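You operate a simulated robot arm through the tools that you are given. There is no shell and no other tool. Be economical: measure what you need, move in short steps, check, and stop when the job is done.

You run a simulated two-armed robot. Do the job below in one go: nothing can be reset, and whatever is moved stays where it is left.

## Task
Pick up the blue bulb box with one hand, pass it to the other hand and put it on the shelf under the board desk. Put the roller labelled "B" from the top of the long table on the top of the printer bed and the roller that says "A" on top of the red weight. Fetch the blue book from the top of the back table and set it on the sheet on the top of the back table. Take the blue tube and leave it on the top of the low bench. Take the blue jar and leave it on the picture ledge. Take the short brush and leave it on the top of the camera bench. Put the orange box file on the top of the back table away on the bay b of the file rack. Fetch the pink book and stand it on the window sill. Put the parcel on the top of the folding table away on the top of the low bench. The order is free. Set down upright: blue bulb box, blue jar, pink book.

The check looks at the end state, three seconds after you hand in, the way a careful person would. Anything else that was tipped, shoved, dropped, spilled or broken makes it a failure. Flat cloth is picked up by pressing the open fingertips on it (5 to 10 N) and closing them slowly along it; thin cloth reads only 2 to 8 mm in the jaws.

## Robot
Two 7-joint arms with two-finger parallel grippers on one trunk, on a base that drives. Base frame: it is fixed to the floor where the robot stands at the start and does not move with it; the origin is under the middle of the robot, x ahead of it, y to its left, z up; the surface under the hand at the start is at about z = 740. Lengths are in mm, angles in rad, forces in N, time in s.
The left shoulder is at the start at [70, 134, 1126], the right one opposite. With the tool pointing down near the work surface each hand reaches from about 100 to 640 mm from the robot's upright axis, wherever it stands, measured 20 degrees to its own side. Places, roughly: bay B of the file rack (36x19 cm) [-1240, -6480, 920]; blue book [-3000, -5750, 750]; blue bulb box [500, 0, 750]; blue jar [1250, -6500, 750]; blue tube [2250, -4000, 750]; orange box file [-3250, -6000, 750]; parcel [-1250, -500, 750]; picture ledge (85x14 cm) [400, -7240, 1100]; pink book [-2750, -250, 1000]; red weight (6x6x4 cm) [1400, 800, 800]; roller [1000, 750, 750]; sheet (15x22x3 cm) [-3400, -5800, 800]; shelf under the board desk [300, 600, 200]; short brush (3x3x8 cm) [-3100, -5900, 800]; top of the camera bench [1500, -5800, 800]; top of the low bench [100, -4700, 500]; top of the printer bed [3000, -200, 800]; window sill (20x66 cm) [-2620, 1400, 1180]. Payload 1.57 kg a hand.
The TCP of each hand is the grasp point between the finger pads, 30 mm short of the fingertips. In the tool frame z runs along the fingers and y along their closing line. The gripper opens to 80 mm. The fingers are 17 mm wide and 12 mm thick; the gripper's body (40 by 82 mm) begins 80 mm behind the TCP.
Orientation is that of the tool frame in the base frame, as [roll, pitch, yaw] about the fixed x, y, z axes, in that order (R = Rz(yaw) Ry(pitch) Rx(roll)). With the fingers straight down and closing along the base's y, the tool's x points along the base's -x, its y along +y and its z along -z.

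## Interface
- The arms move only by the tool servo_tool. It takes "left_moves", "right_moves" or both (then of equal length, played together; a hand with none holds still); each is a list of rows, each a list of 7 numbers: the shift along the base's x, y, z in mm, then the turn, a rotation vector about the base's x, y, z in rad, then the finger opening in mm, from 0 to 80. In form: [[tx, ty, tz, wx, wy, wz, claw], ...]. A call has 1 to 10 rows; each row shifts and turns the commanded pose from where the row before left it. Each row takes 0.2 s and may step no farther than 50 mm and 0.15 rad from the row before; otherwise, or with a gripper value out of range, the whole call is refused. Where a pose cannot be reached the arm comes as near as it can. A force on the tool above 40 N (or 10 N above the force at the start of the call, whichever is more), or a blocked arm, ends the call early, and 0.2 s more pass. Each finger travels about 153 mm/s and halts on what it meets, pressing with about 23 N; the grip force reading is that of the motor and also rises with nothing between the fingers. The clock runs only during rows and for 0.2 s after the last one: add rows that do not move to give the fingers time. It gives the time, the measured TCP pose, the force on the tool (base axes), the opening and the grip force at its end, in the units of the frame above (readings bear some noise), with the torque about the TCP (base axes, N m) and any sound that the robot's microphone picked up.
- Cameras (640 x 400 px; columns grow to the right, rows downward): "scene" is now at [107.3, 21.7, 1314.1]; the picture's right is [0.34, -0.94, 0.00], its down [-0.86, -0.32, -0.40] and it looks along [0.37, 0.14, -0.92] (base axes); focal length 245 px, centre (320, 200). "left" rides on the left gripper at [72, 7, -122] in its tool frame; the picture's right is [-0.09, 1.00, 0.00], its down [-0.84, -0.08, -0.54] and it looks along [-0.54, -0.05, 0.84] (tool axes); focal length 238 px, centre (320, 200). "right" rides on the right gripper at [72, -6, -122] in its tool frame; the picture's right is [0.09, 1.00, 0.00], its down [-0.84, 0.08, -0.54] and it looks along [-0.54, 0.05, 0.84] (tool axes); focal length 238 px, centre (320, 200). There is no depth. A picture from a camera that has moved, and an enlarged one, comes with that camera's place and axes in the base frame and with its lens.
- snapshot(camera): a new picture of that camera. The clock stands still meanwhile.
- lift_body(by): slides the trunk up (or, below 0, down) by that many mm; the arms and the scene camera ride with it, the base frame stays. It gives what a move gives, with no picture.
- base_move(legs): drives the robot by 1 to 6 legs, each [ahead, left, turn to the left] in mm, mm and rad, along the robot's own axes; the way and the turn of a leg run together, so that a leg with both is an arc; at most 1500 mm and 3.142 rad a leg. The arms and the cameras ride along, it lands a little off, and it stops where it bumps. It gives what a move gives.
- aim_head(pan, tilt): turns the head with the scene camera to pan (to the left, within 1.501 rad either way) and tilt (down, from -0.506 to 1.204), counted from straight ahead of the robot. It gives what a move gives.
- enlarge(camera, box): a new picture of the part [left, top, right, bottom] of that camera's present view, enlarged. The clock stands still meanwhile.
- close_job(): hands the job in; it is judged then, once.

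Work in short steps. Places have to be worked out from the pictures, the camera data and where the tool is seen: move nearer, look again, correct. Check each grasp and each placing, and mend what went wrong. You have 535 turns and 328 pictures in all, those below and enlarged ones among them. Open the grippers and draw the arms clear of the work before you hand the job in, unless the task says otherwise.

The tools are called after "Call:" as name(argument=value, ...) on one line, values as JSON. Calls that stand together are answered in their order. servo_tool: Moves the arms, as the interface text tells. Its arguments: {"type":"object","properties":{"left_moves":{"type":"array","items":{"type":"array","items":{"type":"number"}}},"right_moves":{"type":"array","items":{"type":"array","items":{"type":"number"}}}},"required":[]} The other tools are called the same way: lift_body (by) slides the trunk up or down; base_move (legs) drives the base; aim_head (pan, tilt) turns the head that bears the scene camera; snapshot (camera) takes a picture; enlarge (camera, box) takes an enlarged picture of a part of a camera's view; close_job () hands the job in.

At the start:

```text
clock: 0.0
left_tcp_pos: [238.5, 308.1, 962.9]
left_tcp_rot: [-3.141, 0.001, -3.141]
left_force: [0.0, -0.3, -0.2]
left_ft_torque: [0.02, -0.01, 0.02]
left_opening: 79.9
left_gripper_force: 0.1
right_tcp_pos: [388.9, -18.4, 1016.7]
right_tcp_rot: [3.139, -0.001, 3.141]
right_force: [-0.2, 0.9, 0.5]
right_ft_torque: [0.03, -0.02, 0.01]
right_opening: 80.0
right_gripper_force: 0.0
trunk travel left (down, up): [-700.0, 240.0]
robot x, y, heading: [1.9, 0.2, -0.001]
head pan, tilt: [0.353, 1.162]
```

scene: 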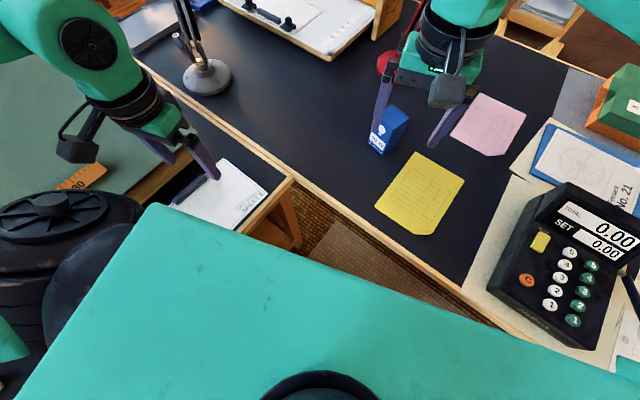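
right: 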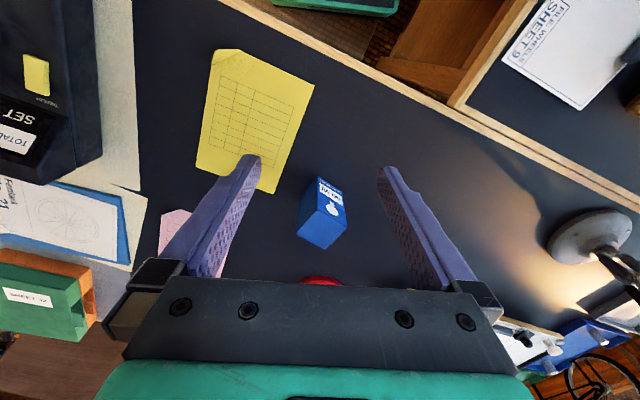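
left: 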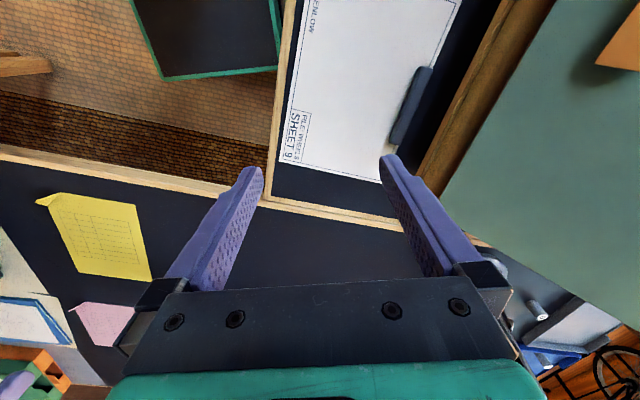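

I'll survey the surroundings first: look ahead with the head, level.

Call:
aim_head(pan=0, tilt=0.6)

Call:
snapshot(camera="scene")

Call:
aim_head(pan=1.2, tilt=0.6)

Call:
snapshot(camera="scene")

Call:
aim_head(pan=-1.2, tilt=0.4)

Call:
snapshot(camera="scene")

```text
clock: 1.0
left_tcp_pos: [240.0, 308.2, 961.6]
left_tcp_rot: [-3.141, 0.0, 3.14]
left_force: [0.0, 0.1, -0.6]
left_ft_torque: [0.0, 0.06, -0.02]
left_opening: 80.0
left_gripper_force: 0.0
right_tcp_pos: [388.3, -17.5, 1018.0]
right_tcp_rot: [3.14, -0.001, 3.141]
right_force: [0.1, 0.7, 0.2]
right_ft_torque: [0.01, 0.0, -0.02]
right_opening: 80.1
right_gripper_force: 0.0
trunk travel left (down, up): [-700.0, 240.0]
robot x, y, heading: [0.3, -0.6, -0.002]
head pan, tilt: [0.0, 0.6]
```

```text
324 pictures are left
camera scene: at [140.5, 1.6, 1356.4], right [0.0, -1.0, 0.0], down [-0.57, 0.0, -0.82], along [0.82, 0.0, -0.57], focal length 245 px, centre (320, 200)
```

scene: 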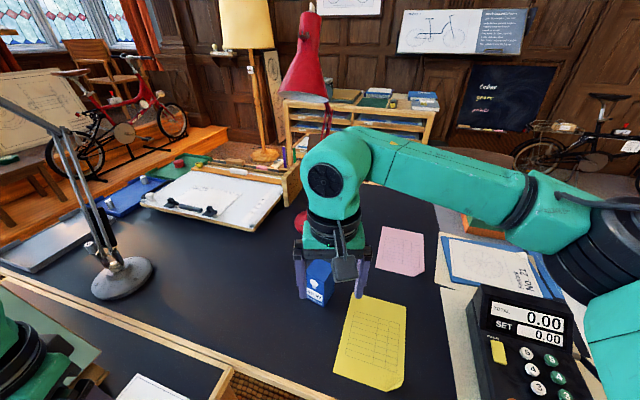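

```text
clock: 2.4
left_tcp_pos: [238.8, 307.8, 962.2]
left_tcp_rot: [3.141, -0.001, 3.14]
left_force: [-0.6, 0.4, -0.4]
left_ft_torque: [-0.04, -0.02, 0.0]
left_opening: 79.9
left_gripper_force: 0.1
right_tcp_pos: [389.1, -19.2, 1017.3]
right_tcp_rot: [3.14, 0.001, -3.142]
right_force: [-0.2, -0.6, 0.4]
right_ft_torque: [-0.02, -0.02, 0.03]
right_opening: 79.6
right_gripper_force: 0.0
trunk travel left (down, up): [-700.0, 240.0]
robot x, y, heading: [-1.5, -4.3, 0.002]
head pan, tilt: [1.201, 0.6]
```

```text
323 pictures are left
camera scene: at [84.2, 83.9, 1356.5], right [0.93, -0.36, 0.0], down [-0.2, -0.53, -0.83], along [0.3, 0.77, -0.56], focal length 245 px, centre (320, 200)
```

scene: 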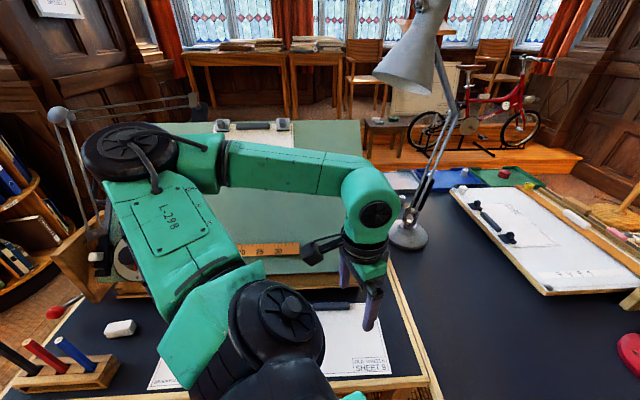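

```text
clock: 4.6
left_tcp_pos: [240.4, 306.7, 962.0]
left_tcp_rot: [-3.139, 0.0, -3.141]
left_force: [0.4, 0.4, -0.5]
left_ft_torque: [0.01, -0.02, -0.01]
left_opening: 80.2
left_gripper_force: 0.0
right_tcp_pos: [389.3, -18.3, 1017.4]
right_tcp_rot: [3.138, 0.0, -3.141]
right_force: [0.6, -0.9, -0.3]
right_ft_torque: [-0.03, 0.04, -0.02]
right_opening: 80.2
right_gripper_force: 0.0
trunk travel left (down, up): [-700.0, 240.0]
robot x, y, heading: [1.1, -1.5, 0.002]
head pan, tilt: [-1.201, 0.4]
```

```text
322 pictures are left
camera scene: at [85.7, -84.9, 1374.7], right [-0.93, -0.36, 0.0], down [-0.14, 0.36, -0.92], along [0.33, -0.86, -0.39], focal length 245 px, centre (320, 200)
```

scene: 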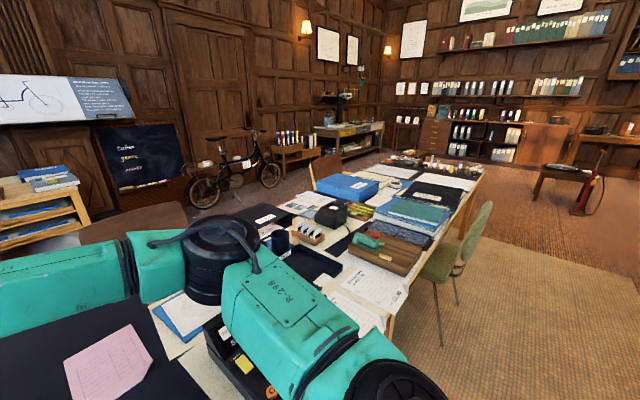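

The box stands under the right hand on the long table, which is turned about 18° clockwise. I'll take enlarged views for the box's size and orientation.

Call:
enlarge(camera="right", box=[240, 140, 400, 280])

Call:
aim_head(pan=0, tilt=0.8)

Call:
enlarge(camera="scene", box=[240, 100, 400, 240])

```text
2.86 times, centred on (320, 210) of right
camera zoom: at [317.4, -25.2, 1138.6], right [-0.09, 1.0, 0.0], down [0.84, 0.08, 0.54], along [0.54, 0.05, -0.84], focal length 681 px, centre (320, 171)
```

zoom: 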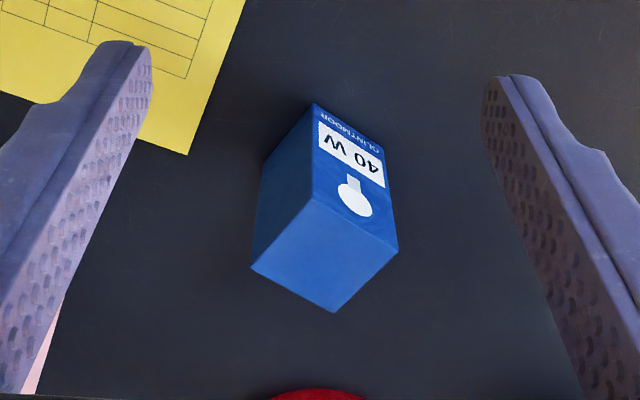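

```text
clock: 6.0
left_tcp_pos: [238.9, 307.3, 961.5]
left_tcp_rot: [3.141, 0.0, 3.141]
left_force: [0.3, -0.5, 1.0]
left_ft_torque: [0.03, 0.03, 0.03]
left_opening: 80.0
left_gripper_force: 0.1
right_tcp_pos: [388.2, -18.2, 1017.4]
right_tcp_rot: [3.14, -0.002, 3.141]
right_force: [-0.1, 0.5, -0.2]
right_ft_torque: [-0.01, 0.0, 0.02]
right_opening: 79.7
right_gripper_force: 0.0
trunk travel left (down, up): [-700.0, 240.0]
robot x, y, heading: [1.1, -1.4, 0.005]
head pan, tilt: [0.0, 0.799]
```

```text
2.86 times, centred on (320, 170) of scene
camera zoom: at [132.8, 1.4, 1339.6], right [0.0, -1.0, 0.0], down [-0.72, 0.0, -0.7], along [0.7, 0.0, -0.72], focal length 700 px, centre (320, 286)
```

zoom: 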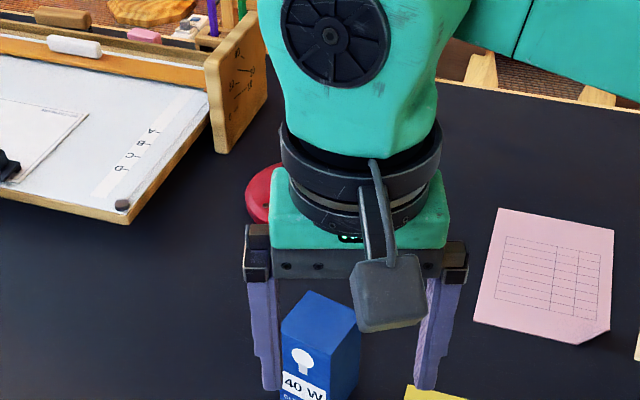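

Box: about 58×58×108 mm, centre about (559, −2), turned about −31°. I move the right hand above it and align the yaw.

Call:
servo_tool(right_moves=[[42, 4, 0, 0, 0, -0.13, 80], [43, 4, 0, 0, 0, -0.13, 80], [43, 4, 0, 0, 0, -0.13, 80], [43, 4, 0, 0, 0, -0.13, 80], [0, 0, -40, 0, 0, 0, 80], [0, 0, 0, 0, 0, 0, 80]])

Call:
snapshot(camera="right")

Call:
snapshot(camera="scene")

```text
clock: 7.4
left_tcp_pos: [239.0, 307.7, 962.0]
left_tcp_rot: [-3.141, 0.0, -3.141]
left_force: [-0.6, -0.6, 0.1]
left_ft_torque: [0.02, -0.03, -0.02]
left_opening: 79.9
left_gripper_force: 0.0
right_tcp_pos: [560.3, -1.2, 979.0]
right_tcp_rot: [3.142, 0.003, 2.621]
right_force: [0.9, 0.6, 0.6]
right_ft_torque: [0.01, 0.0, -0.01]
right_opening: 80.1
right_gripper_force: 0.2
trunk travel left (down, up): [-700.0, 240.0]
robot x, y, heading: [-0.9, 1.5, 0.001]
head pan, tilt: [0.0, 0.799]
```

```text
319 pictures are left
camera right: at [494.5, 28.2, 1099.6], right [0.41, 0.91, 0.0], down [0.76, -0.35, 0.54], along [0.49, -0.22, -0.84], focal length 238 px, centre (320, 200)
```

right: 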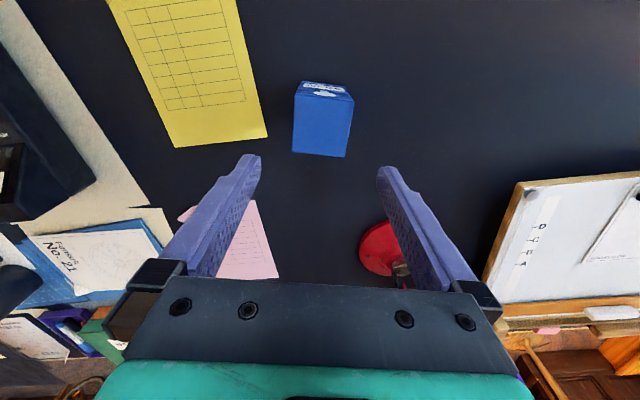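

```text
318 pictures are left
camera scene: at [132.4, 1.6, 1339.7], right [0.0, -1.0, 0.0], down [-0.72, 0.0, -0.7], along [0.7, 0.0, -0.72], focal length 245 px, centre (320, 200)
```

scene: 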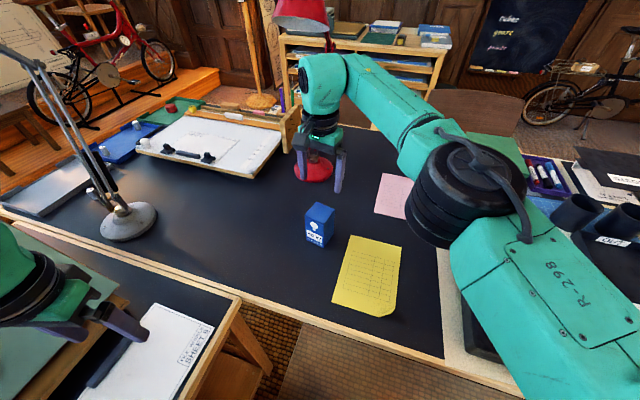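

The box is right below the hand (centre about (560, 1), top about 850). Descend to TCP z about 830 with a small yaw correction and grip.

Call:
servo_tool(right_moves=[[0, 1, -30, 0, 0, -0.05, 80], [0, 0, -40, 0, 0, 0, 80], [0, 0, -40, 0, 0, 0, 80], [0, 0, -39, 0, 0, 0, 80], [0, 0, 0, 0, 0, 0, 50], [0, 0, 0, 0, 0, 0, 50], [0, 0, 0, 0, 0, 0, 50]])

Call:
snapshot(camera="right")

```text
clock: 9.0
left_tcp_pos: [239.8, 308.1, 962.4]
left_tcp_rot: [3.141, 0.001, -3.14]
left_force: [0.5, -0.5, 0.4]
left_ft_torque: [-0.01, 0.0, -0.02]
left_opening: 80.0
left_gripper_force: 0.0
right_tcp_pos: [559.8, -0.3, 828.5]
right_tcp_rot: [3.14, 0.001, 2.572]
right_force: [0.4, -0.6, 0.5]
right_ft_torque: [0.01, 0.06, -0.03]
right_opening: 59.9
right_gripper_force: 23.1
trunk travel left (down, up): [-700.0, 240.0]
robot x, y, heading: [-1.6, -2.6, 0.002]
head pan, tilt: [0.0, 0.799]
```

```text
317 pictures are left
camera right: at [496.5, 32.6, 950.3], right [0.46, 0.89, 0.0], down [0.75, -0.39, 0.54], along [0.48, -0.25, -0.84], focal length 238 px, centre (320, 200)
```

right: 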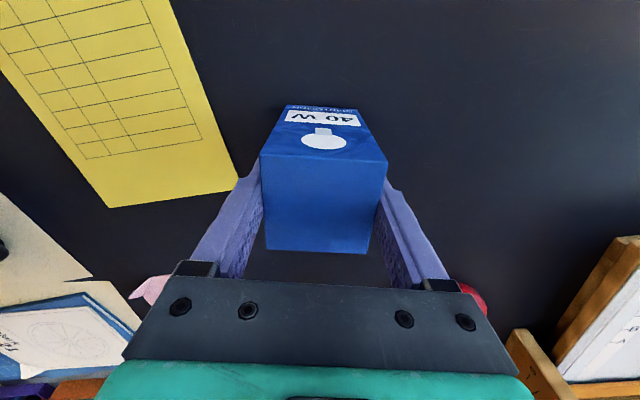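

Gripped (59.9 mm). Lift the box and bring it to a handover spot at (430, 40), while the left hand begins yawing −90°.

Call:
servo_tool(right_moves=[[0, 0, 45, 0, 0, 0, 50], [0, 0, 45, 0, 0, 0, 50], [0, 0, 42, 0, 0, 0, 50], [-26, 8, 0, 0, 0, 0.114, 50], [-26, 8, 0, 0, 0, 0.114, 50], [-26, 8, 0, 0, 0, 0.114, 50], [-26, 8, 0, 0, 0, 0.114, 50], [-26, 8, 0, 0, 0, 0.114, 50], [0, 0, 0, 0, 0, 0, 50], [0, 0, 0, 0, 0, 0, 50]], left_moves=[[0, 0, 0, 0, 0, -0.143, 80], [0, 0, 0, 0, 0, -0.143, 80], [0, 0, 0, 0, 0, -0.143, 80], [20, 0, 0, 0, 0, -0.143, 80], [20, 0, 0, 0, 0, -0.143, 80], [20, 0, 0, 0, 0, -0.143, 80], [20, 0, 0, 0, 0, -0.143, 80], [20, 0, 0, 0, 0, -0.143, 80], [20, 0, 0, 0, 0, -0.143, 80], [20, 0, 0, 0, 0, -0.143, 80]])

Call:
servo_tool(left_moves=[[10, 0, 0, 0, 0, -0.141, 80], [10, 0, 0, -0.131, 0, 0, 80], [10, 0, 0, -0.131, 0, 0, 80], [10, 0, 0, -0.131, 0, 0, 80], [11, 0, 0, -0.131, 0, 0, 80], [0, 0, 0, -0.131, 0, 0, 80], [0, 0, 0, -0.13, 0, 0, 80], [0, 0, 0, 0, 0, 0, 80]])

Call:
snapshot(camera="scene")

Call:
snapshot(camera="left")

```text
clock: 11.2
left_tcp_pos: [324.4, 177.8, 1000.9]
left_tcp_rot: [3.04, -0.081, 2.256]
left_force: [0.5, 0.2, -0.4]
left_ft_torque: [-0.05, -0.01, 0.02]
left_opening: 80.3
left_gripper_force: 0.0
left hand out of reach, approached as far as the arm can: row 2, 3, 4, 5, 6, 7, 8, 9, 10
right_tcp_pos: [429.7, 40.0, 961.5]
right_tcp_rot: [3.141, 0.001, -3.142]
right_force: [-0.6, -0.6, 0.6]
right_ft_torque: [0.02, -0.05, 0.03]
right_opening: 50.3
right_gripper_force: 0.1
trunk travel left (down, up): [-700.0, 240.0]
robot x, y, heading: [1.0, -0.4, 0.005]
head pan, tilt: [0.0, 0.799]
```

```text
clock: 13.0
left_tcp_pos: [367.1, 87.1, 1044.7]
left_tcp_rot: [-2.921, 0.391, 2.314]
left_force: [0.4, 0.9, 0.0]
left_ft_torque: [0.03, 0.02, 0.0]
left_opening: 79.9
left_gripper_force: 0.1
left hand out of reach, approached as far as the arm can: row 1, 2, 3, 4, 5, 6, 7
right_tcp_pos: [429.6, 39.2, 961.0]
right_tcp_rot: [3.14, 0.0, -3.141]
right_force: [-0.6, -0.6, 0.1]
right_ft_torque: [0.0, 0.0, -0.01]
right_opening: 50.0
right_gripper_force: 0.0
trunk travel left (down, up): [-700.0, 240.0]
robot x, y, heading: [-2.0, -0.2, 0.001]
head pan, tilt: [0.0, 0.799]
```

```text
316 pictures are left
camera scene: at [133.2, 0.3, 1339.6], right [0.0, -1.0, 0.0], down [-0.72, 0.0, -0.7], along [0.7, 0.0, -0.72], focal length 245 px, centre (320, 200)
```

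scene: 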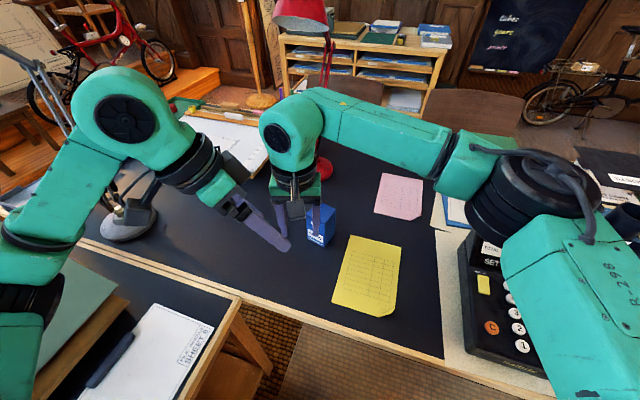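

```text
315 pictures are left
camera left: at [317.2, 193.2, 1126.1], right [0.83, 0.53, -0.17], down [0.41, -0.39, 0.82], along [0.37, -0.75, -0.54], focal length 238 px, centre (320, 200)
```

left: 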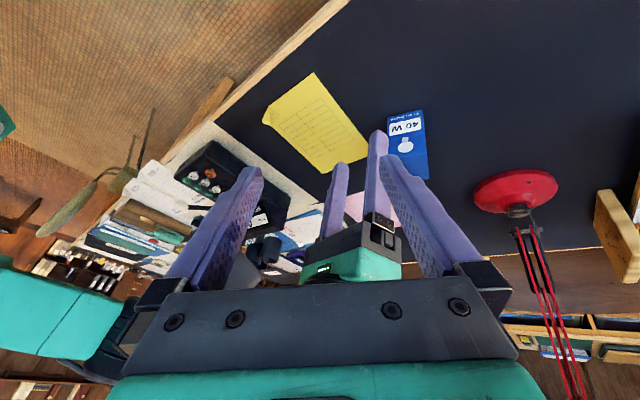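

The box slipped out at the lift start and still stands at its place; the −90° yaw is also beyond the left arm's reach. I draw the left hand back first and reopen the right.

Call:
servo_tool(left_moves=[[-10, 40, 10, 0, 0, 0, 80], [-10, 40, 10, 0, 0, 0, 80], [-30, 40, 0, 0, 0, 0, 80], [-30, 40, 0, 0, 0, 0, 80], [0, 0, 0, 0, 0, 0, 80]], right_moves=[[0, 0, 0, 0, 0, 0, 80], [0, 0, 0, 0, 0, 0, 80], [0, 0, 0, 0, 0, 0, 80], [0, 0, 0, 0, 0, 0, 80], [0, 0, 0, 0, 0, 0, 80]])

Call:
snapshot(camera="right")

```text
clock: 14.2
left_tcp_pos: [339.7, 124.7, 1057.1]
left_tcp_rot: [-2.917, 0.389, 2.317]
left_force: [-0.4, 0.6, 0.0]
left_ft_torque: [0.0, 0.01, -0.04]
left_opening: 80.0
left_gripper_force: 0.1
left hand out of reach, approached as far as the arm can: row 1, 2, 3, 4
right_tcp_pos: [428.8, 39.5, 961.3]
right_tcp_rot: [3.139, 0.0, -3.141]
right_force: [0.1, -0.5, -0.1]
right_ft_torque: [0.03, 0.01, 0.0]
right_opening: 80.0
right_gripper_force: 0.1
trunk travel left (down, up): [-700.0, 240.0]
robot x, y, heading: [1.0, 2.7, 0.001]
head pan, tilt: [0.0, 0.799]
```

```text
314 pictures are left
camera right: at [358.0, 31.6, 1082.0], right [-0.09, 1.0, 0.0], down [0.84, 0.08, 0.54], along [0.54, 0.05, -0.84], focal length 238 px, centre (320, 200)
```

right: 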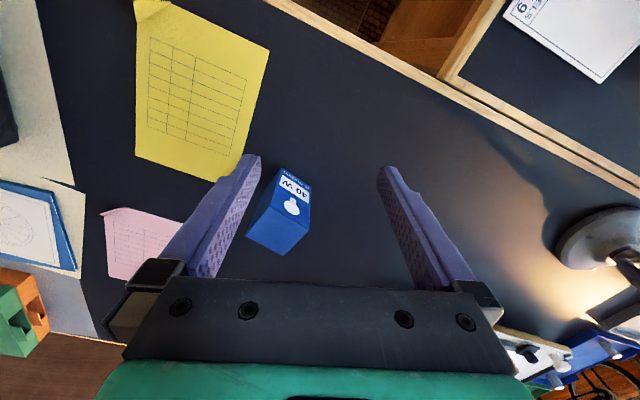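

The box still stands as before. I straighten the left hand back to neutral, and move the right back above the box.

Call:
servo_tool(left_moves=[[-10, 20, 0, 0.145, 0.03, 0, 80], [-10, 20, 0, 0.145, 0.03, 0, 80], [-10, 20, 0, 0.145, 0.03, 0, 80], [-10, 20, 0, 0, 0, 0.138, 80], [-10, 20, 0, 0, 0, 0.138, 80], [-10, 20, 0, 0, 0, 0.138, 80], [-10, 20, 0, 0, 0, 0.138, 80], [-10, 20, 0, 0, 0, 0.138, 80], [-10, 20, 0, 0, 0, 0.138, 80]], right_moves=[[26, -8, 0, 0, 0, -0.114, 80], [26, -8, 0, 0, 0, -0.114, 80], [26, -8, 0, 0, 0, -0.114, 80], [26, -8, 0, 0, 0, -0.114, 80], [26, -8, 0, 0, 0, -0.114, 80], [0, 0, 0, 0, 0, 0, 80], [0, 0, 0, 0, 0, 0, 80], [0, 0, 0, 0, 0, 0, 80], [0, 0, 0, 0, 0, 0, 80]])

Call:
snapshot(camera="right")

```text
clock: 16.2
left_tcp_pos: [247.6, 304.4, 1057.2]
left_tcp_rot: [3.138, 0.003, 3.098]
left_force: [-0.2, -0.6, 0.0]
left_ft_torque: [0.01, 0.02, 0.04]
left_opening: 80.0
left_gripper_force: 0.2
right_tcp_pos: [558.7, 0.1, 960.6]
right_tcp_rot: [3.139, 0.002, 2.572]
right_force: [-0.1, 0.4, 0.0]
right_ft_torque: [0.0, -0.02, 0.02]
right_opening: 80.0
right_gripper_force: 0.0
trunk travel left (down, up): [-700.0, 240.0]
robot x, y, heading: [-2.1, -0.9, 0.001]
head pan, tilt: [0.0, 0.799]
```

```text
313 pictures are left
camera right: at [494.6, 32.3, 1082.1], right [0.46, 0.89, 0.0], down [0.75, -0.39, 0.54], along [0.48, -0.25, -0.84], focal length 238 px, centre (320, 200)
```

right: 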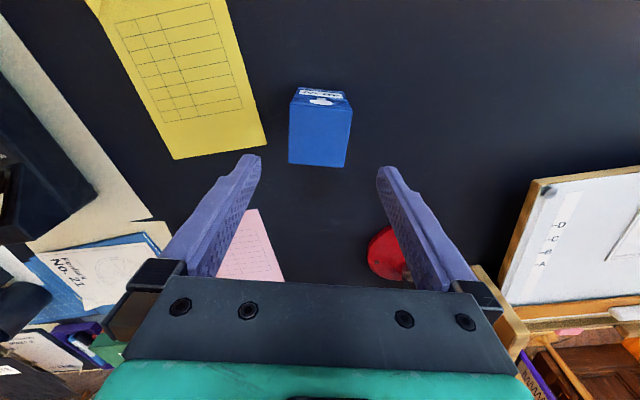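

Aligned over the box. Descend again a bit deeper, close fully, and lift slowly to test.

Call:
servo_tool(right_moves=[[2, -2, -45, 0, 0, 0, 80], [1, -1, -45, 0, 0, 0, 80], [0, 0, -49, 0, 0, 0, 80], [0, 0, 0, 0, 0, 0, 40], [0, 0, 0, 0, 0, 0, 0], [0, 0, 0, 0, 0, 0, 0], [0, 0, 0, 0, 0, 0, 0], [0, 0, 5, 0, 0, 0, 0], [0, 0, 10, 0, 0, 0, 0]])

Call:
snapshot(camera="right")

```text
clock: 18.2
left_tcp_pos: [248.3, 303.6, 1056.0]
left_tcp_rot: [3.138, 0.004, 3.098]
left_force: [-0.5, 0.3, -0.1]
left_ft_torque: [0.0, 0.02, 0.01]
left_opening: 79.8
left_gripper_force: 0.1
right_tcp_pos: [563.1, -5.1, 836.7]
right_tcp_rot: [3.141, 0.0, 2.57]
right_force: [0.5, 0.4, -0.5]
right_ft_torque: [0.07, -0.01, -0.01]
right_opening: 59.7
right_gripper_force: 23.4
trunk travel left (down, up): [-700.0, 240.0]
robot x, y, heading: [0.4, -2.2, -0.004]
head pan, tilt: [0.0, 0.799]
```

```text
312 pictures are left
camera right: at [498.7, 27.9, 957.6], right [0.46, 0.89, 0.0], down [0.75, -0.39, 0.54], along [0.48, -0.25, -0.84], focal length 238 px, centre (320, 200)
```

right: 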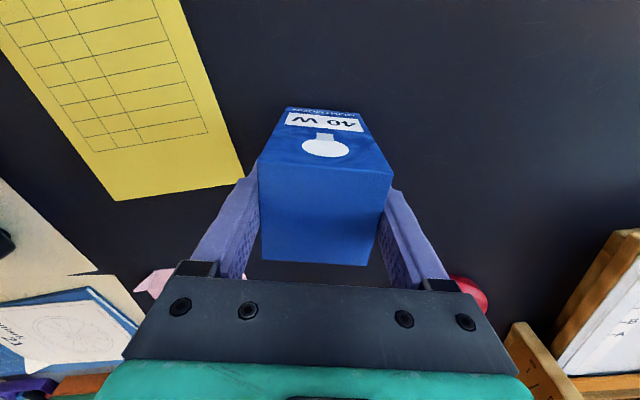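

It holds. Lift to z≈960 at gentle speed and move towards (450, 30) keeping the yaw.

Call:
servo_tool(right_moves=[[0, 0, 15, 0, 0, 0, 0], [0, 0, 20, 0, 0, 0, 0], [0, 0, 20, 0, 0, 0, 0], [0, 0, 20, 0, 0, 0, 0], [-5, 2, 20, 0, 0, 0, 0], [-15, 5, 20, 0, 0, 0, 0], [-25, 7, 10, 0, 0, 0, 0], [-25, 7, 0, 0, 0, 0, 0], [-25, 7, 0, 0, 0, 0, 0], [-15, 5, 0, 0, 0, 0, 0]])

Call:
snapshot(camera="right")

```text
clock: 20.4
left_tcp_pos: [247.2, 305.5, 1056.7]
left_tcp_rot: [-3.142, 0.005, 3.097]
left_force: [-0.2, 1.2, -0.3]
left_ft_torque: [0.01, 0.03, 0.02]
left_opening: 79.9
left_gripper_force: 0.1
right_tcp_pos: [453.0, 30.2, 961.3]
right_tcp_rot: [3.139, -0.001, 2.571]
right_force: [-0.4, 0.7, -0.9]
right_ft_torque: [0.0, -0.01, -0.04]
right_opening: 59.5
right_gripper_force: 23.1
trunk travel left (down, up): [-700.0, 240.0]
robot x, y, heading: [-1.6, -2.1, 0.001]
head pan, tilt: [0.0, 0.799]
```

```text
311 pictures are left
camera right: at [388.7, 62.5, 1082.4], right [0.46, 0.89, 0.0], down [0.75, -0.39, 0.54], along [0.48, -0.25, -0.84], focal length 238 px, centre (320, 200)
```

right: 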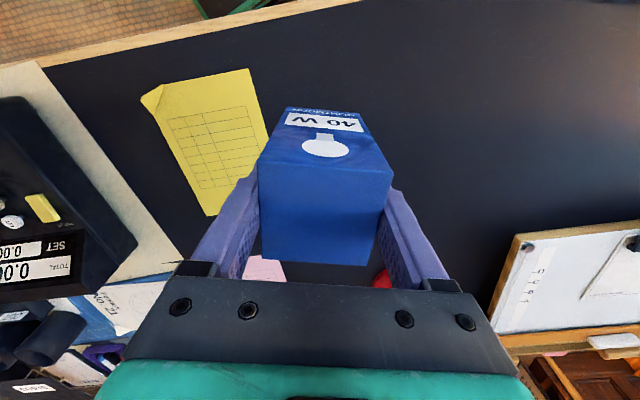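

Box is firmly held (bottom ≈ 876). Now turn the left hand to yaw −0.57 and pitch it forward (35° below horizontal) at a standoff.

Call:
servo_tool(left_moves=[[0, 0, -5, 0, 0, -0.132, 80], [0, -10, -5, 0, 0, -0.132, 80], [0, -10, -5, 0, 0, -0.132, 80], [0, -10, -5, 0, 0, -0.132, 80], [5, -10, -10, -0.0741, -0.1153, 0, 80], [5, -10, -10, -0.0741, -0.1153, 0, 80], [5, -10, -10, -0.0741, -0.1153, 0, 80], [5, -10, -10, -0.0741, -0.1153, 0, 80], [5, -10, -10, -0.0741, -0.1153, 0, 80], [5, -10, -10, -0.0741, -0.1153, 0, 80]])

Call:
snapshot(camera="scene")

Call:
snapshot(camera="left")

```text
clock: 22.6
left_tcp_pos: [253.1, 222.0, 1037.7]
left_tcp_rot: [-2.991, 0.499, 2.673]
left_force: [0.1, 0.1, 0.4]
left_ft_torque: [-0.01, -0.01, 0.0]
left_opening: 79.9
left_gripper_force: 0.1
left hand out of reach, approached as far as the arm can: row 4, 6, 7, 8, 9, 10
right_tcp_pos: [452.8, 30.8, 961.7]
right_tcp_rot: [-3.14, 0.0, 2.571]
right_force: [-0.3, 1.1, -0.1]
right_ft_torque: [0.0, -0.02, 0.01]
right_opening: 59.5
right_gripper_force: 23.4
trunk travel left (down, up): [-700.0, 240.0]
robot x, y, heading: [0.7, 2.3, 0.0]
head pan, tilt: [0.0, 0.799]
```

```text
310 pictures are left
camera scene: at [133.3, 1.3, 1339.6], right [0.0, -1.0, 0.0], down [-0.72, 0.0, -0.7], along [0.7, 0.0, -0.72], focal length 245 px, centre (320, 200)
```

scene: 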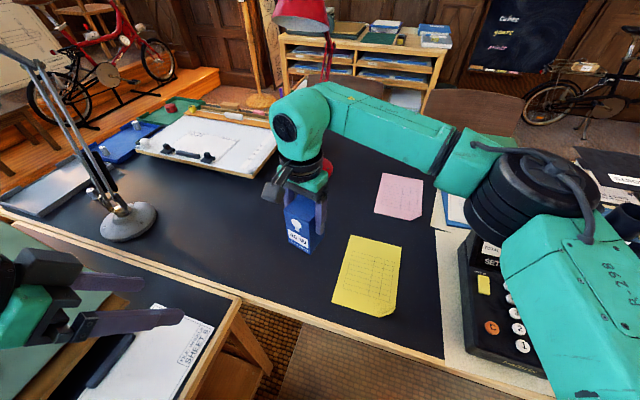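

```text
309 pictures are left
camera left: at [156.7, 299.4, 1110.1], right [0.58, 0.81, -0.09], down [0.42, -0.21, 0.88], along [0.7, -0.55, -0.46], focal length 238 px, centre (320, 200)
```

left: 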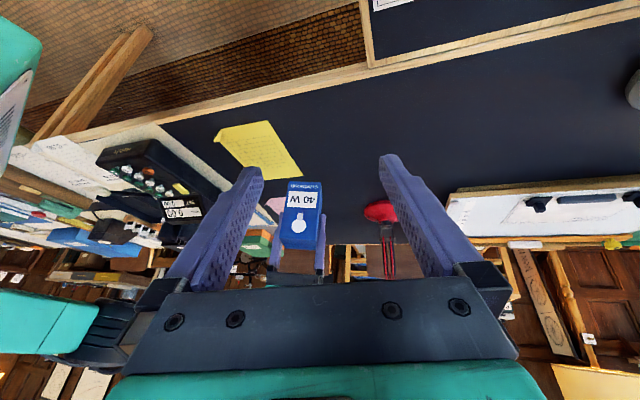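

The tilt is blocked when the hand is this close to the body. Move it ahead first, then tilt further.

Call:
servo_tool(left_moves=[[28, -30, -20, 0, 0, 0, 80], [28, -30, -20, 0, 0, 0, 80], [28, -30, -20, -0.046, -0.1, 0.02, 80], [14, -25, -20, -0.046, -0.1, 0.02, 80], [0, 0, -20, -0.046, -0.1, 0.02, 80], [0, 0, -10, -0.046, -0.1, 0.02, 80]])

Call:
snapshot(camera="left")

```text
clock: 24.0
left_tcp_pos: [388.6, 107.6, 964.0]
left_tcp_rot: [-2.988, 0.927, 2.753]
left_force: [1.0, 0.0, 0.2]
left_ft_torque: [0.01, -0.01, 0.01]
left_opening: 79.9
left_gripper_force: 0.1
left hand out of reach, approached as far as the arm can: row 1, 4, 5, 6
right_tcp_pos: [453.2, 31.1, 960.1]
right_tcp_rot: [3.141, 0.001, 2.571]
right_force: [0.1, 0.1, 0.3]
right_ft_torque: [-0.03, 0.0, -0.01]
right_opening: 59.3
right_gripper_force: 23.0
trunk travel left (down, up): [-700.0, 240.0]
robot x, y, heading: [3.0, 1.4, 0.002]
head pan, tilt: [0.0, 0.799]
```

```text
308 pictures are left
camera left: at [269.5, 184.0, 977.9], right [0.54, 0.84, -0.02], down [0.06, -0.02, 1.0], along [0.84, -0.54, -0.06], focal length 238 px, centre (320, 200)
```

left: 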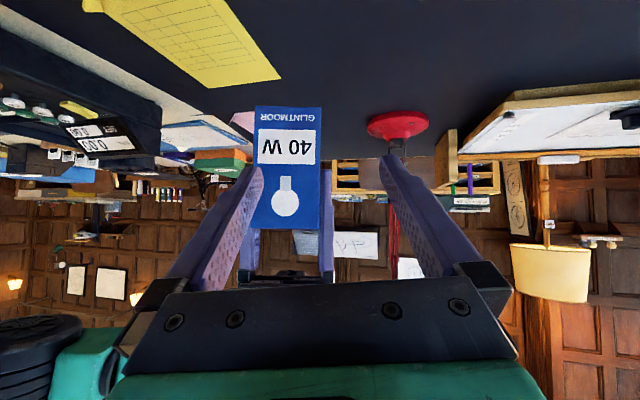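

Orientation is right and the box is 95 mm ahead, 30 mm to the side. Lower and shift sideways to line up.

Call:
servo_tool(left_moves=[[-5, -8, -20, 0, 0, 0, 80], [-5, -8, -20, 0, 0, 0, 80], [-6, -9, -19, 0, 0, 0, 80], [0, 0, 0, 0, 0, 0, 80]])

Call:
snapshot(camera="left")

```text
clock: 25.0
left_tcp_pos: [387.2, 109.9, 944.4]
left_tcp_rot: [-2.987, 0.935, 2.756]
left_force: [-0.5, -0.9, -0.5]
left_ft_torque: [-0.02, 0.0, 0.02]
left_opening: 79.9
left_gripper_force: 0.1
left hand out of reach, approached as far as the arm can: row 1, 2, 3
right_tcp_pos: [453.6, 30.1, 961.0]
right_tcp_rot: [-3.141, 0.001, 2.569]
right_force: [0.4, -0.2, -0.8]
right_ft_torque: [0.0, -0.02, 0.01]
right_opening: 59.7
right_gripper_force: 23.1
trunk travel left (down, up): [-700.0, 240.0]
robot x, y, heading: [2.6, -1.9, -0.003]
head pan, tilt: [0.0, 0.799]
```

```text
307 pictures are left
camera left: at [268.7, 186.2, 957.8], right [0.54, 0.84, -0.02], down [0.05, -0.01, 1.0], along [0.84, -0.54, -0.05], focal length 238 px, centre (320, 200)
```

left: 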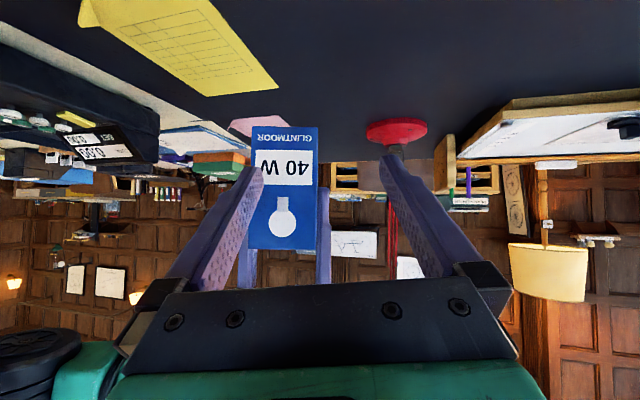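

The left arm is at its limit here, so I bring the box to it with the right hand: first up and sideways.

Call:
servo_tool(right_moves=[[5, 8, 20, 0, 0, 0, 0], [5, 9, 20, 0, 0, 0, 0], [6, 9, 0, 0, 0, 0, 0], [0, 0, 0, 0, 0, 0, 0]])

Call:
snapshot(camera="left")

```text
clock: 26.0
left_tcp_pos: [387.8, 110.0, 943.8]
left_tcp_rot: [-2.988, 0.935, 2.753]
left_force: [0.0, 0.6, -0.2]
left_ft_torque: [0.01, -0.02, 0.0]
left_opening: 80.0
left_gripper_force: 0.1
right_tcp_pos: [469.4, 56.7, 1001.5]
right_tcp_rot: [-3.141, -0.001, 2.574]
right_force: [0.4, 0.3, -0.8]
right_ft_torque: [0.02, 0.0, -0.03]
right_opening: 59.3
right_gripper_force: 23.3
trunk travel left (down, up): [-700.0, 240.0]
robot x, y, heading: [-2.0, -3.1, -0.003]
head pan, tilt: [0.0, 0.799]
```

```text
306 pictures are left
camera left: at [268.6, 185.9, 957.9], right [0.54, 0.84, -0.02], down [0.06, -0.02, 1.0], along [0.84, -0.54, -0.05], focal length 238 px, centre (320, 200)
```

left: 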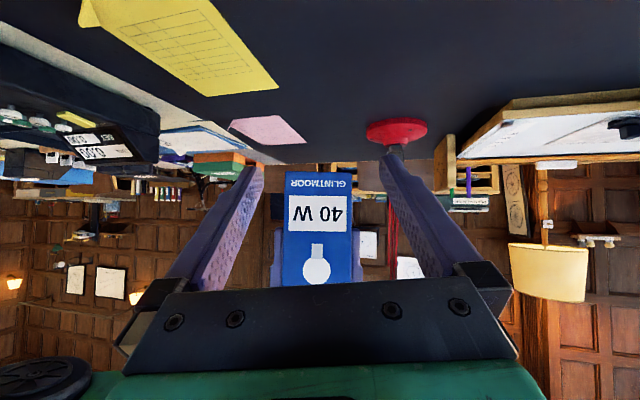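

Laterally aligned. Bring the box 85 mm into the left fingers and 8 mm lower.

Call:
servo_tool(right_moves=[[-14, 9, -2, 0, 0, 0, 0], [-14, 9, -2, 0, 0, 0, 0], [-14, 9, -2, 0, 0, 0, 0], [-14, 9, -2, 0, 0, 0, 0], [-15, 9, 0, 0, 0, 0, 0], [0, 0, 0, 0, 0, 0, 0]])

Call:
snapshot(camera="left")

Call:
snapshot(camera="scene")

```text
clock: 27.4
left_tcp_pos: [388.0, 110.6, 943.9]
left_tcp_rot: [-2.989, 0.933, 2.753]
left_force: [-0.6, 1.1, -0.2]
left_ft_torque: [0.0, 0.02, -0.01]
left_opening: 80.2
left_gripper_force: 0.1
right_tcp_pos: [397.8, 99.3, 993.3]
right_tcp_rot: [3.141, 0.001, 2.573]
right_force: [-0.4, 0.0, -0.8]
right_ft_torque: [0.02, 0.02, 0.02]
right_opening: 59.3
right_gripper_force: 22.9
trunk travel left (down, up): [-700.0, 240.0]
robot x, y, heading: [1.8, 1.7, 0.002]
head pan, tilt: [0.0, 0.799]
```

```text
305 pictures are left
camera left: at [268.8, 185.9, 957.8], right [0.54, 0.84, -0.02], down [0.06, -0.02, 1.0], along [0.84, -0.54, -0.05], focal length 238 px, centre (320, 200)
```

left: 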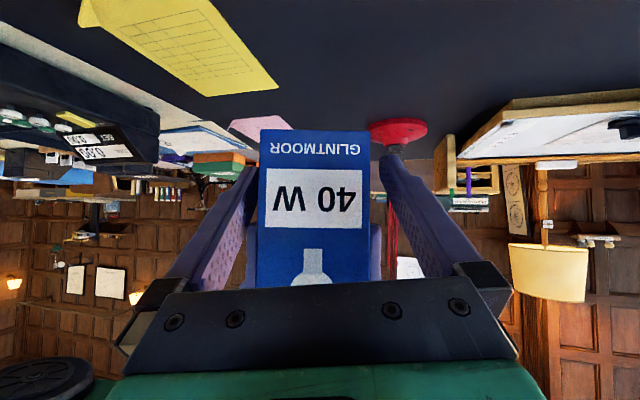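

```text
304 pictures are left
camera scene: at [133.2, 1.3, 1339.6], right [0.0, -1.0, 0.0], down [-0.72, 0.0, -0.7], along [0.7, 0.0, -0.72], focal length 245 px, centre (320, 200)
```

scene: 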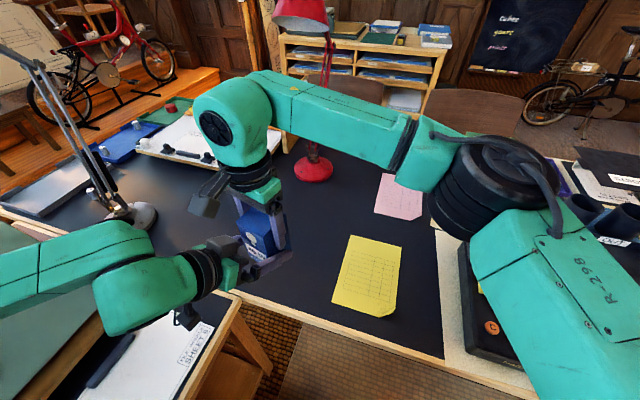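

Box is between the left fingers, bottom about 915, left tips above it. Close the left hand, check force, then release the right.

Call:
servo_tool(left_moves=[[0, 0, 0, 0, 0, 0, 60], [0, 0, 0, 0, 0, 0, 30], [0, 0, 0, 0, 0, 0, 0], [0, 0, 0, 0, 0, 0, 0], [0, 0, 0, 0, 0, 0, 0]])

```text
clock: 28.6
left_tcp_pos: [387.2, 109.0, 944.3]
left_tcp_rot: [-2.984, 0.936, 2.753]
left_force: [-10.6, -23.4, 1.9]
left_ft_torque: [0.76, -0.6, -0.05]
left_opening: 61.9
left_gripper_force: 22.8
right_tcp_pos: [398.6, 100.8, 993.1]
right_tcp_rot: [3.136, 0.001, 2.572]
right_force: [9.4, 22.4, -2.2]
right_ft_torque: [0.37, 0.11, -0.35]
right_opening: 59.4
right_gripper_force: 23.0
trunk travel left (down, up): [-700.0, 240.0]
robot x, y, heading: [-1.1, -2.3, -0.002]
head pan, tilt: [0.0, 0.799]
```

A sideways stress between the hands; I relax it by shifting the left a little in the force direction.

Call:
servo_tool(left_moves=[[-1, -1.6, 0, 0, 0, 0, 0], [0, 0, 0, 0, 0, 0, 0]])

```text
clock: 29.2
left_tcp_pos: [388.7, 109.2, 944.1]
left_tcp_rot: [-2.989, 0.937, 2.752]
left_force: [-16.6, -17.7, 2.6]
left_ft_torque: [0.49, -0.43, -0.17]
left_opening: 61.9
left_gripper_force: 23.3
right_tcp_pos: [399.1, 100.0, 992.5]
right_tcp_rot: [3.139, 0.002, 2.571]
right_force: [15.4, 17.7, -3.8]
right_ft_torque: [0.43, -0.36, -0.14]
right_opening: 59.5
right_gripper_force: 23.1
trunk travel left (down, up): [-700.0, 240.0]
robot x, y, heading: [-0.7, -1.0, -0.001]
head pan, tilt: [0.0, 0.799]
```

Call:
servo_tool(right_moves=[[1.5, 1.7, -0.3, 0, 0, 0, 0], [0, 0, 0, 0, 0, 0, 0]])

```text
clock: 29.8
left_tcp_pos: [388.0, 109.3, 943.4]
left_tcp_rot: [-2.989, 0.937, 2.753]
left_force: [-13.3, -9.7, 0.9]
left_ft_torque: [0.14, -0.4, -0.12]
left_opening: 61.6
left_gripper_force: 22.8
right_tcp_pos: [400.2, 101.6, 993.1]
right_tcp_rot: [-3.14, 0.002, 2.571]
right_force: [11.8, 8.1, -2.0]
right_ft_torque: [0.32, -0.28, -0.06]
right_opening: 59.8
right_gripper_force: 23.0
trunk travel left (down, up): [-700.0, 240.0]
robot x, y, heading: [-4.1, -0.5, 0.001]
head pan, tilt: [0.0, 0.799]
```

Stress dropped. Relax a bit more, then open the right hand and raise it straight up.

Call:
servo_tool(right_moves=[[1.4, 0.8, 0, 0, 0, 0, 0], [0, 0, 0, 0, 0, 0, 0], [0, 0, 0, 0, 0, 0, 66], [0, 0, 0, 0, 0, 0, 80], [0, 0, 0, 0, 0, 0, 80], [0, 0, 20, 0, 0, 0, 80], [0, 0, 30, 0, 0, 0, 80], [0, 0, 40, 0, 0, 0, 80]])

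Call:
snapshot(camera="left")

Call:
snapshot(camera="scene")

```text
clock: 31.6
left_tcp_pos: [387.9, 109.3, 944.3]
left_tcp_rot: [-2.99, 0.939, 2.753]
left_force: [-0.4, 0.3, -0.4]
left_ft_torque: [0.01, 0.02, 0.0]
left_opening: 61.2
left_gripper_force: 23.1
right_tcp_pos: [400.0, 103.5, 1084.4]
right_tcp_rot: [-3.141, 0.001, 2.572]
right_force: [0.2, 0.4, 0.2]
right_ft_torque: [-0.04, -0.02, 0.05]
right_opening: 80.0
right_gripper_force: 0.1
trunk travel left (down, up): [-700.0, 240.0]
robot x, y, heading: [1.4, -1.9, 0.0]
head pan, tilt: [0.0, 0.799]
```

```text
303 pictures are left
camera left: at [268.6, 185.1, 957.5], right [0.54, 0.84, -0.01], down [0.05, -0.01, 1.0], along [0.84, -0.54, -0.05], focal length 238 px, centre (320, 200)
```

left: 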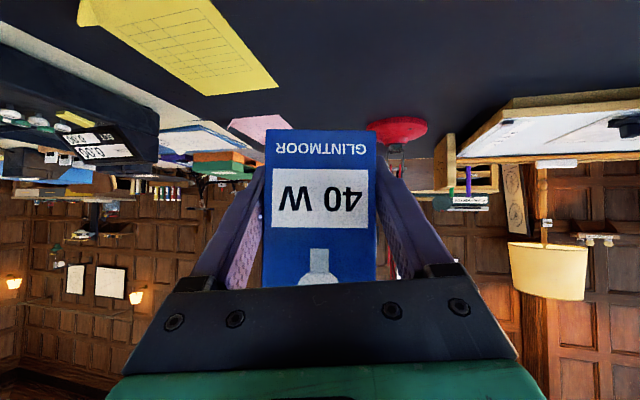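

```text
302 pictures are left
camera scene: at [132.0, 1.8, 1339.7], right [0.0, -1.0, 0.0], down [-0.72, 0.0, -0.7], along [0.7, 0.0, -0.72], focal length 245 px, centre (320, 200)
```

scene: 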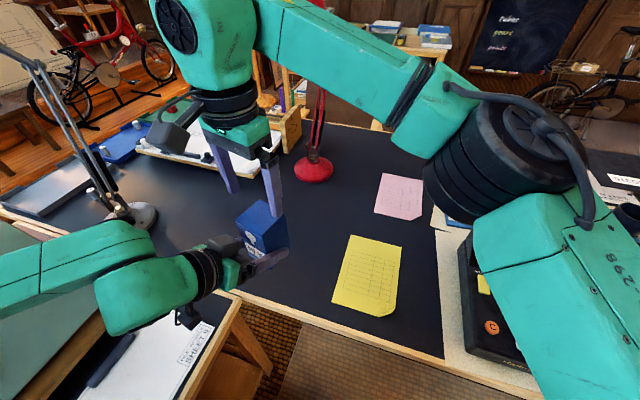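

Handover done. Draw the right hand back to its own side.

Call:
servo_tool(right_moves=[[0, -30, 10, 0, 0, 0, 80], [-5, -42, 0, 0, 0, 0.06, 80], [-15, -42, 0, 0, 0, 0.06, 80], [-15, -42, 0, 0, 0, 0.06, 80], [-15, -42, 0, 0, 0, 0.06, 80], [-15, -42, 0, 0, 0, 0.06, 80], [-20, -42, 0, 0, 0, 0.06, 60], [-20, -42, 0, 0, 0, 0.06, 40], [-20, -42, 0, 0, 0, 0.06, 30], [-15, -20, 0, 0, 0, 0.06, 30]])

Call:
aim_head(pan=1.5, tilt=0.6)

Call:
snapshot(camera="scene")

Call:
aim_head(pan=-1.5, tilt=0.6)

Call:
snapshot(camera="scene")

```text
clock: 33.8
left_tcp_pos: [388.4, 109.0, 943.3]
left_tcp_rot: [-2.99, 0.94, 2.753]
left_force: [-0.2, 0.3, -0.1]
left_ft_torque: [-0.02, -0.02, -0.04]
left_opening: 61.0
left_gripper_force: 23.3
right_tcp_pos: [276.4, -262.5, 1088.7]
right_tcp_rot: [3.138, 0.001, 3.117]
right_force: [0.5, 0.5, 0.4]
right_ft_torque: [-0.05, 0.01, -0.01]
right_opening: 29.5
right_gripper_force: 0.1
right hand out of reach, approached as far as the arm can: row 9, 10
trunk travel left (down, up): [-700.0, 240.0]
robot x, y, heading: [2.2, -0.7, -0.002]
head pan, tilt: [0.0, 0.799]
```

```text
clock: 35.4
left_tcp_pos: [388.0, 110.3, 944.0]
left_tcp_rot: [-2.989, 0.939, 2.755]
left_force: [0.2, 0.4, -1.0]
left_ft_torque: [-0.02, 0.01, 0.01]
left_opening: 60.9
left_gripper_force: 23.6
right_tcp_pos: [277.5, -263.1, 1088.6]
right_tcp_rot: [3.142, 0.0, 3.111]
right_force: [0.6, 0.5, 0.5]
right_ft_torque: [0.01, 0.03, 0.01]
right_opening: 30.0
right_gripper_force: 0.1
trunk travel left (down, up): [-700.0, 240.0]
robot x, y, heading: [2.4, 0.0, 0.001]
head pan, tilt: [1.499, 0.6]
```

```text
301 pictures are left
camera scene: at [58.6, 89.6, 1356.5], right [1.0, -0.07, 0.0], down [-0.04, -0.56, -0.82], along [0.06, 0.82, -0.57], focal length 245 px, centre (320, 200)
```

scene: 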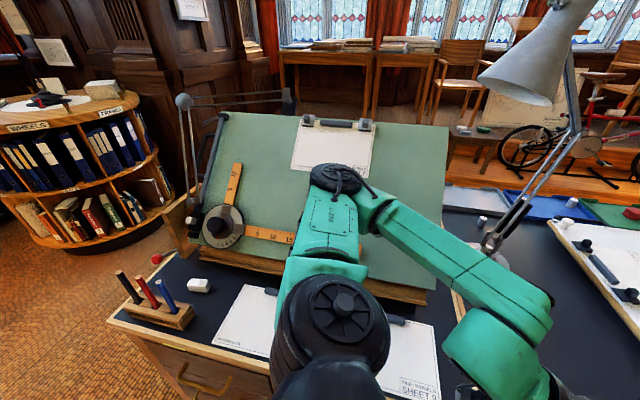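

```text
clock: 38.0
left_tcp_pos: [388.7, 109.7, 943.2]
left_tcp_rot: [-2.989, 0.937, 2.754]
left_force: [-0.5, -0.5, 1.0]
left_ft_torque: [-0.02, 0.03, 0.01]
left_opening: 60.7
left_gripper_force: 22.4
right_tcp_pos: [278.0, -263.2, 1087.0]
right_tcp_rot: [3.139, 0.0, 3.111]
right_force: [-0.6, -0.4, -0.1]
right_ft_torque: [0.0, -0.01, -0.02]
right_opening: 29.9
right_gripper_force: 0.0
trunk travel left (down, up): [-700.0, 240.0]
robot x, y, heading: [-0.3, 0.7, -0.0]
head pan, tilt: [-1.499, 0.6]
```

```text
300 pictures are left
camera scene: at [58.6, -86.7, 1356.5], right [-1.0, -0.07, 0.0], down [-0.04, 0.56, -0.83], along [0.06, -0.82, -0.56], focal length 245 px, centre (320, 200)
```

scene: 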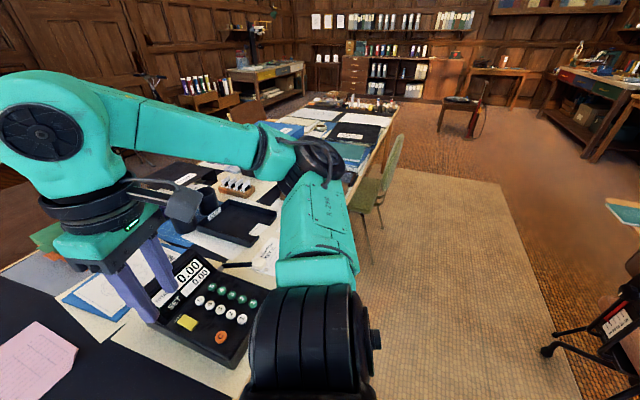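

The desk's underside isn't visible yet. I back off away from it (along its normal) then turn to face it.

Call:
base_move(legs=[[-92, -286, 0], [0, 0, 1.26]])

Call:
lift_body(by=-500)

Call:
aim_head(pan=0, tilt=0.5)

Call:
snapshot(camera="scene")

Call:
snapshot(camera="left")

```text
clock: 43.1
left_tcp_pos: [-72.1, 116.7, 944.1]
left_tcp_rot: [-2.989, 0.939, -2.28]
left_force: [0.7, 0.1, 0.2]
left_ft_torque: [-0.01, 0.0, 0.0]
left_opening: 60.5
left_gripper_force: 22.9
right_tcp_pos: [245.8, -105.1, 1087.9]
right_tcp_rot: [3.139, 0.002, -1.923]
right_force: [1.3, 0.6, -0.6]
right_ft_torque: [0.0, 0.01, -0.02]
right_opening: 30.1
right_gripper_force: 0.0
trunk travel left (down, up): [-700.0, 240.0]
robot x, y, heading: [-93.5, -285.0, 1.248]
head pan, tilt: [-1.499, 0.6]
```

```text
refused: -500 is not a number from -400 to 400
```

```text
clock: 44.7
left_tcp_pos: [-72.1, 117.2, 944.1]
left_tcp_rot: [-2.988, 0.936, -2.28]
left_force: [0.7, -0.8, 0.0]
left_ft_torque: [-0.01, 0.0, -0.02]
left_opening: 60.4
left_gripper_force: 22.7
right_tcp_pos: [245.3, -104.4, 1089.7]
right_tcp_rot: [3.139, -0.002, -1.924]
right_force: [0.7, -0.1, 0.0]
right_ft_torque: [0.01, 0.0, 0.01]
right_opening: 29.7
right_gripper_force: 0.1
trunk travel left (down, up): [-700.0, 240.0]
robot x, y, heading: [-91.9, -284.0, 1.25]
head pan, tilt: [0.0, 0.499]
```

```text
299 pictures are left
camera scene: at [-45.5, -150.4, 1365.6], right [0.95, -0.32, 0.0], down [-0.15, -0.45, -0.88], along [0.28, 0.83, -0.48], focal length 245 px, centre (320, 200)
```

scene: 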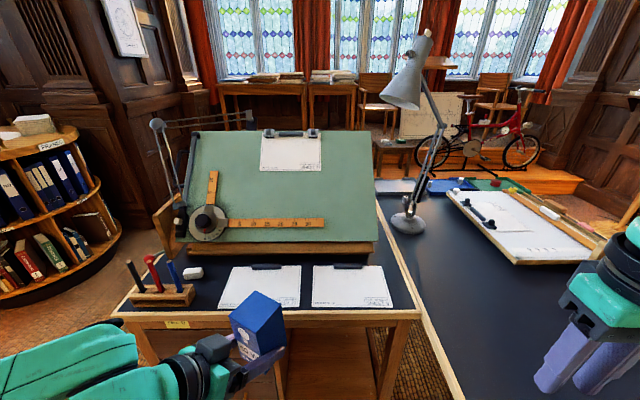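

```text
298 pictures are left
camera left: at [-182.4, 28.4, 957.4], right [-0.63, 0.77, -0.01], down [0.03, 0.04, 1.0], along [0.77, 0.63, -0.05], focal length 238 px, centre (320, 200)
```

left: 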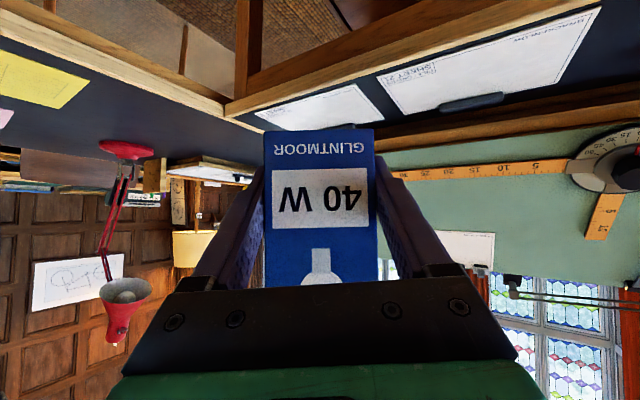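

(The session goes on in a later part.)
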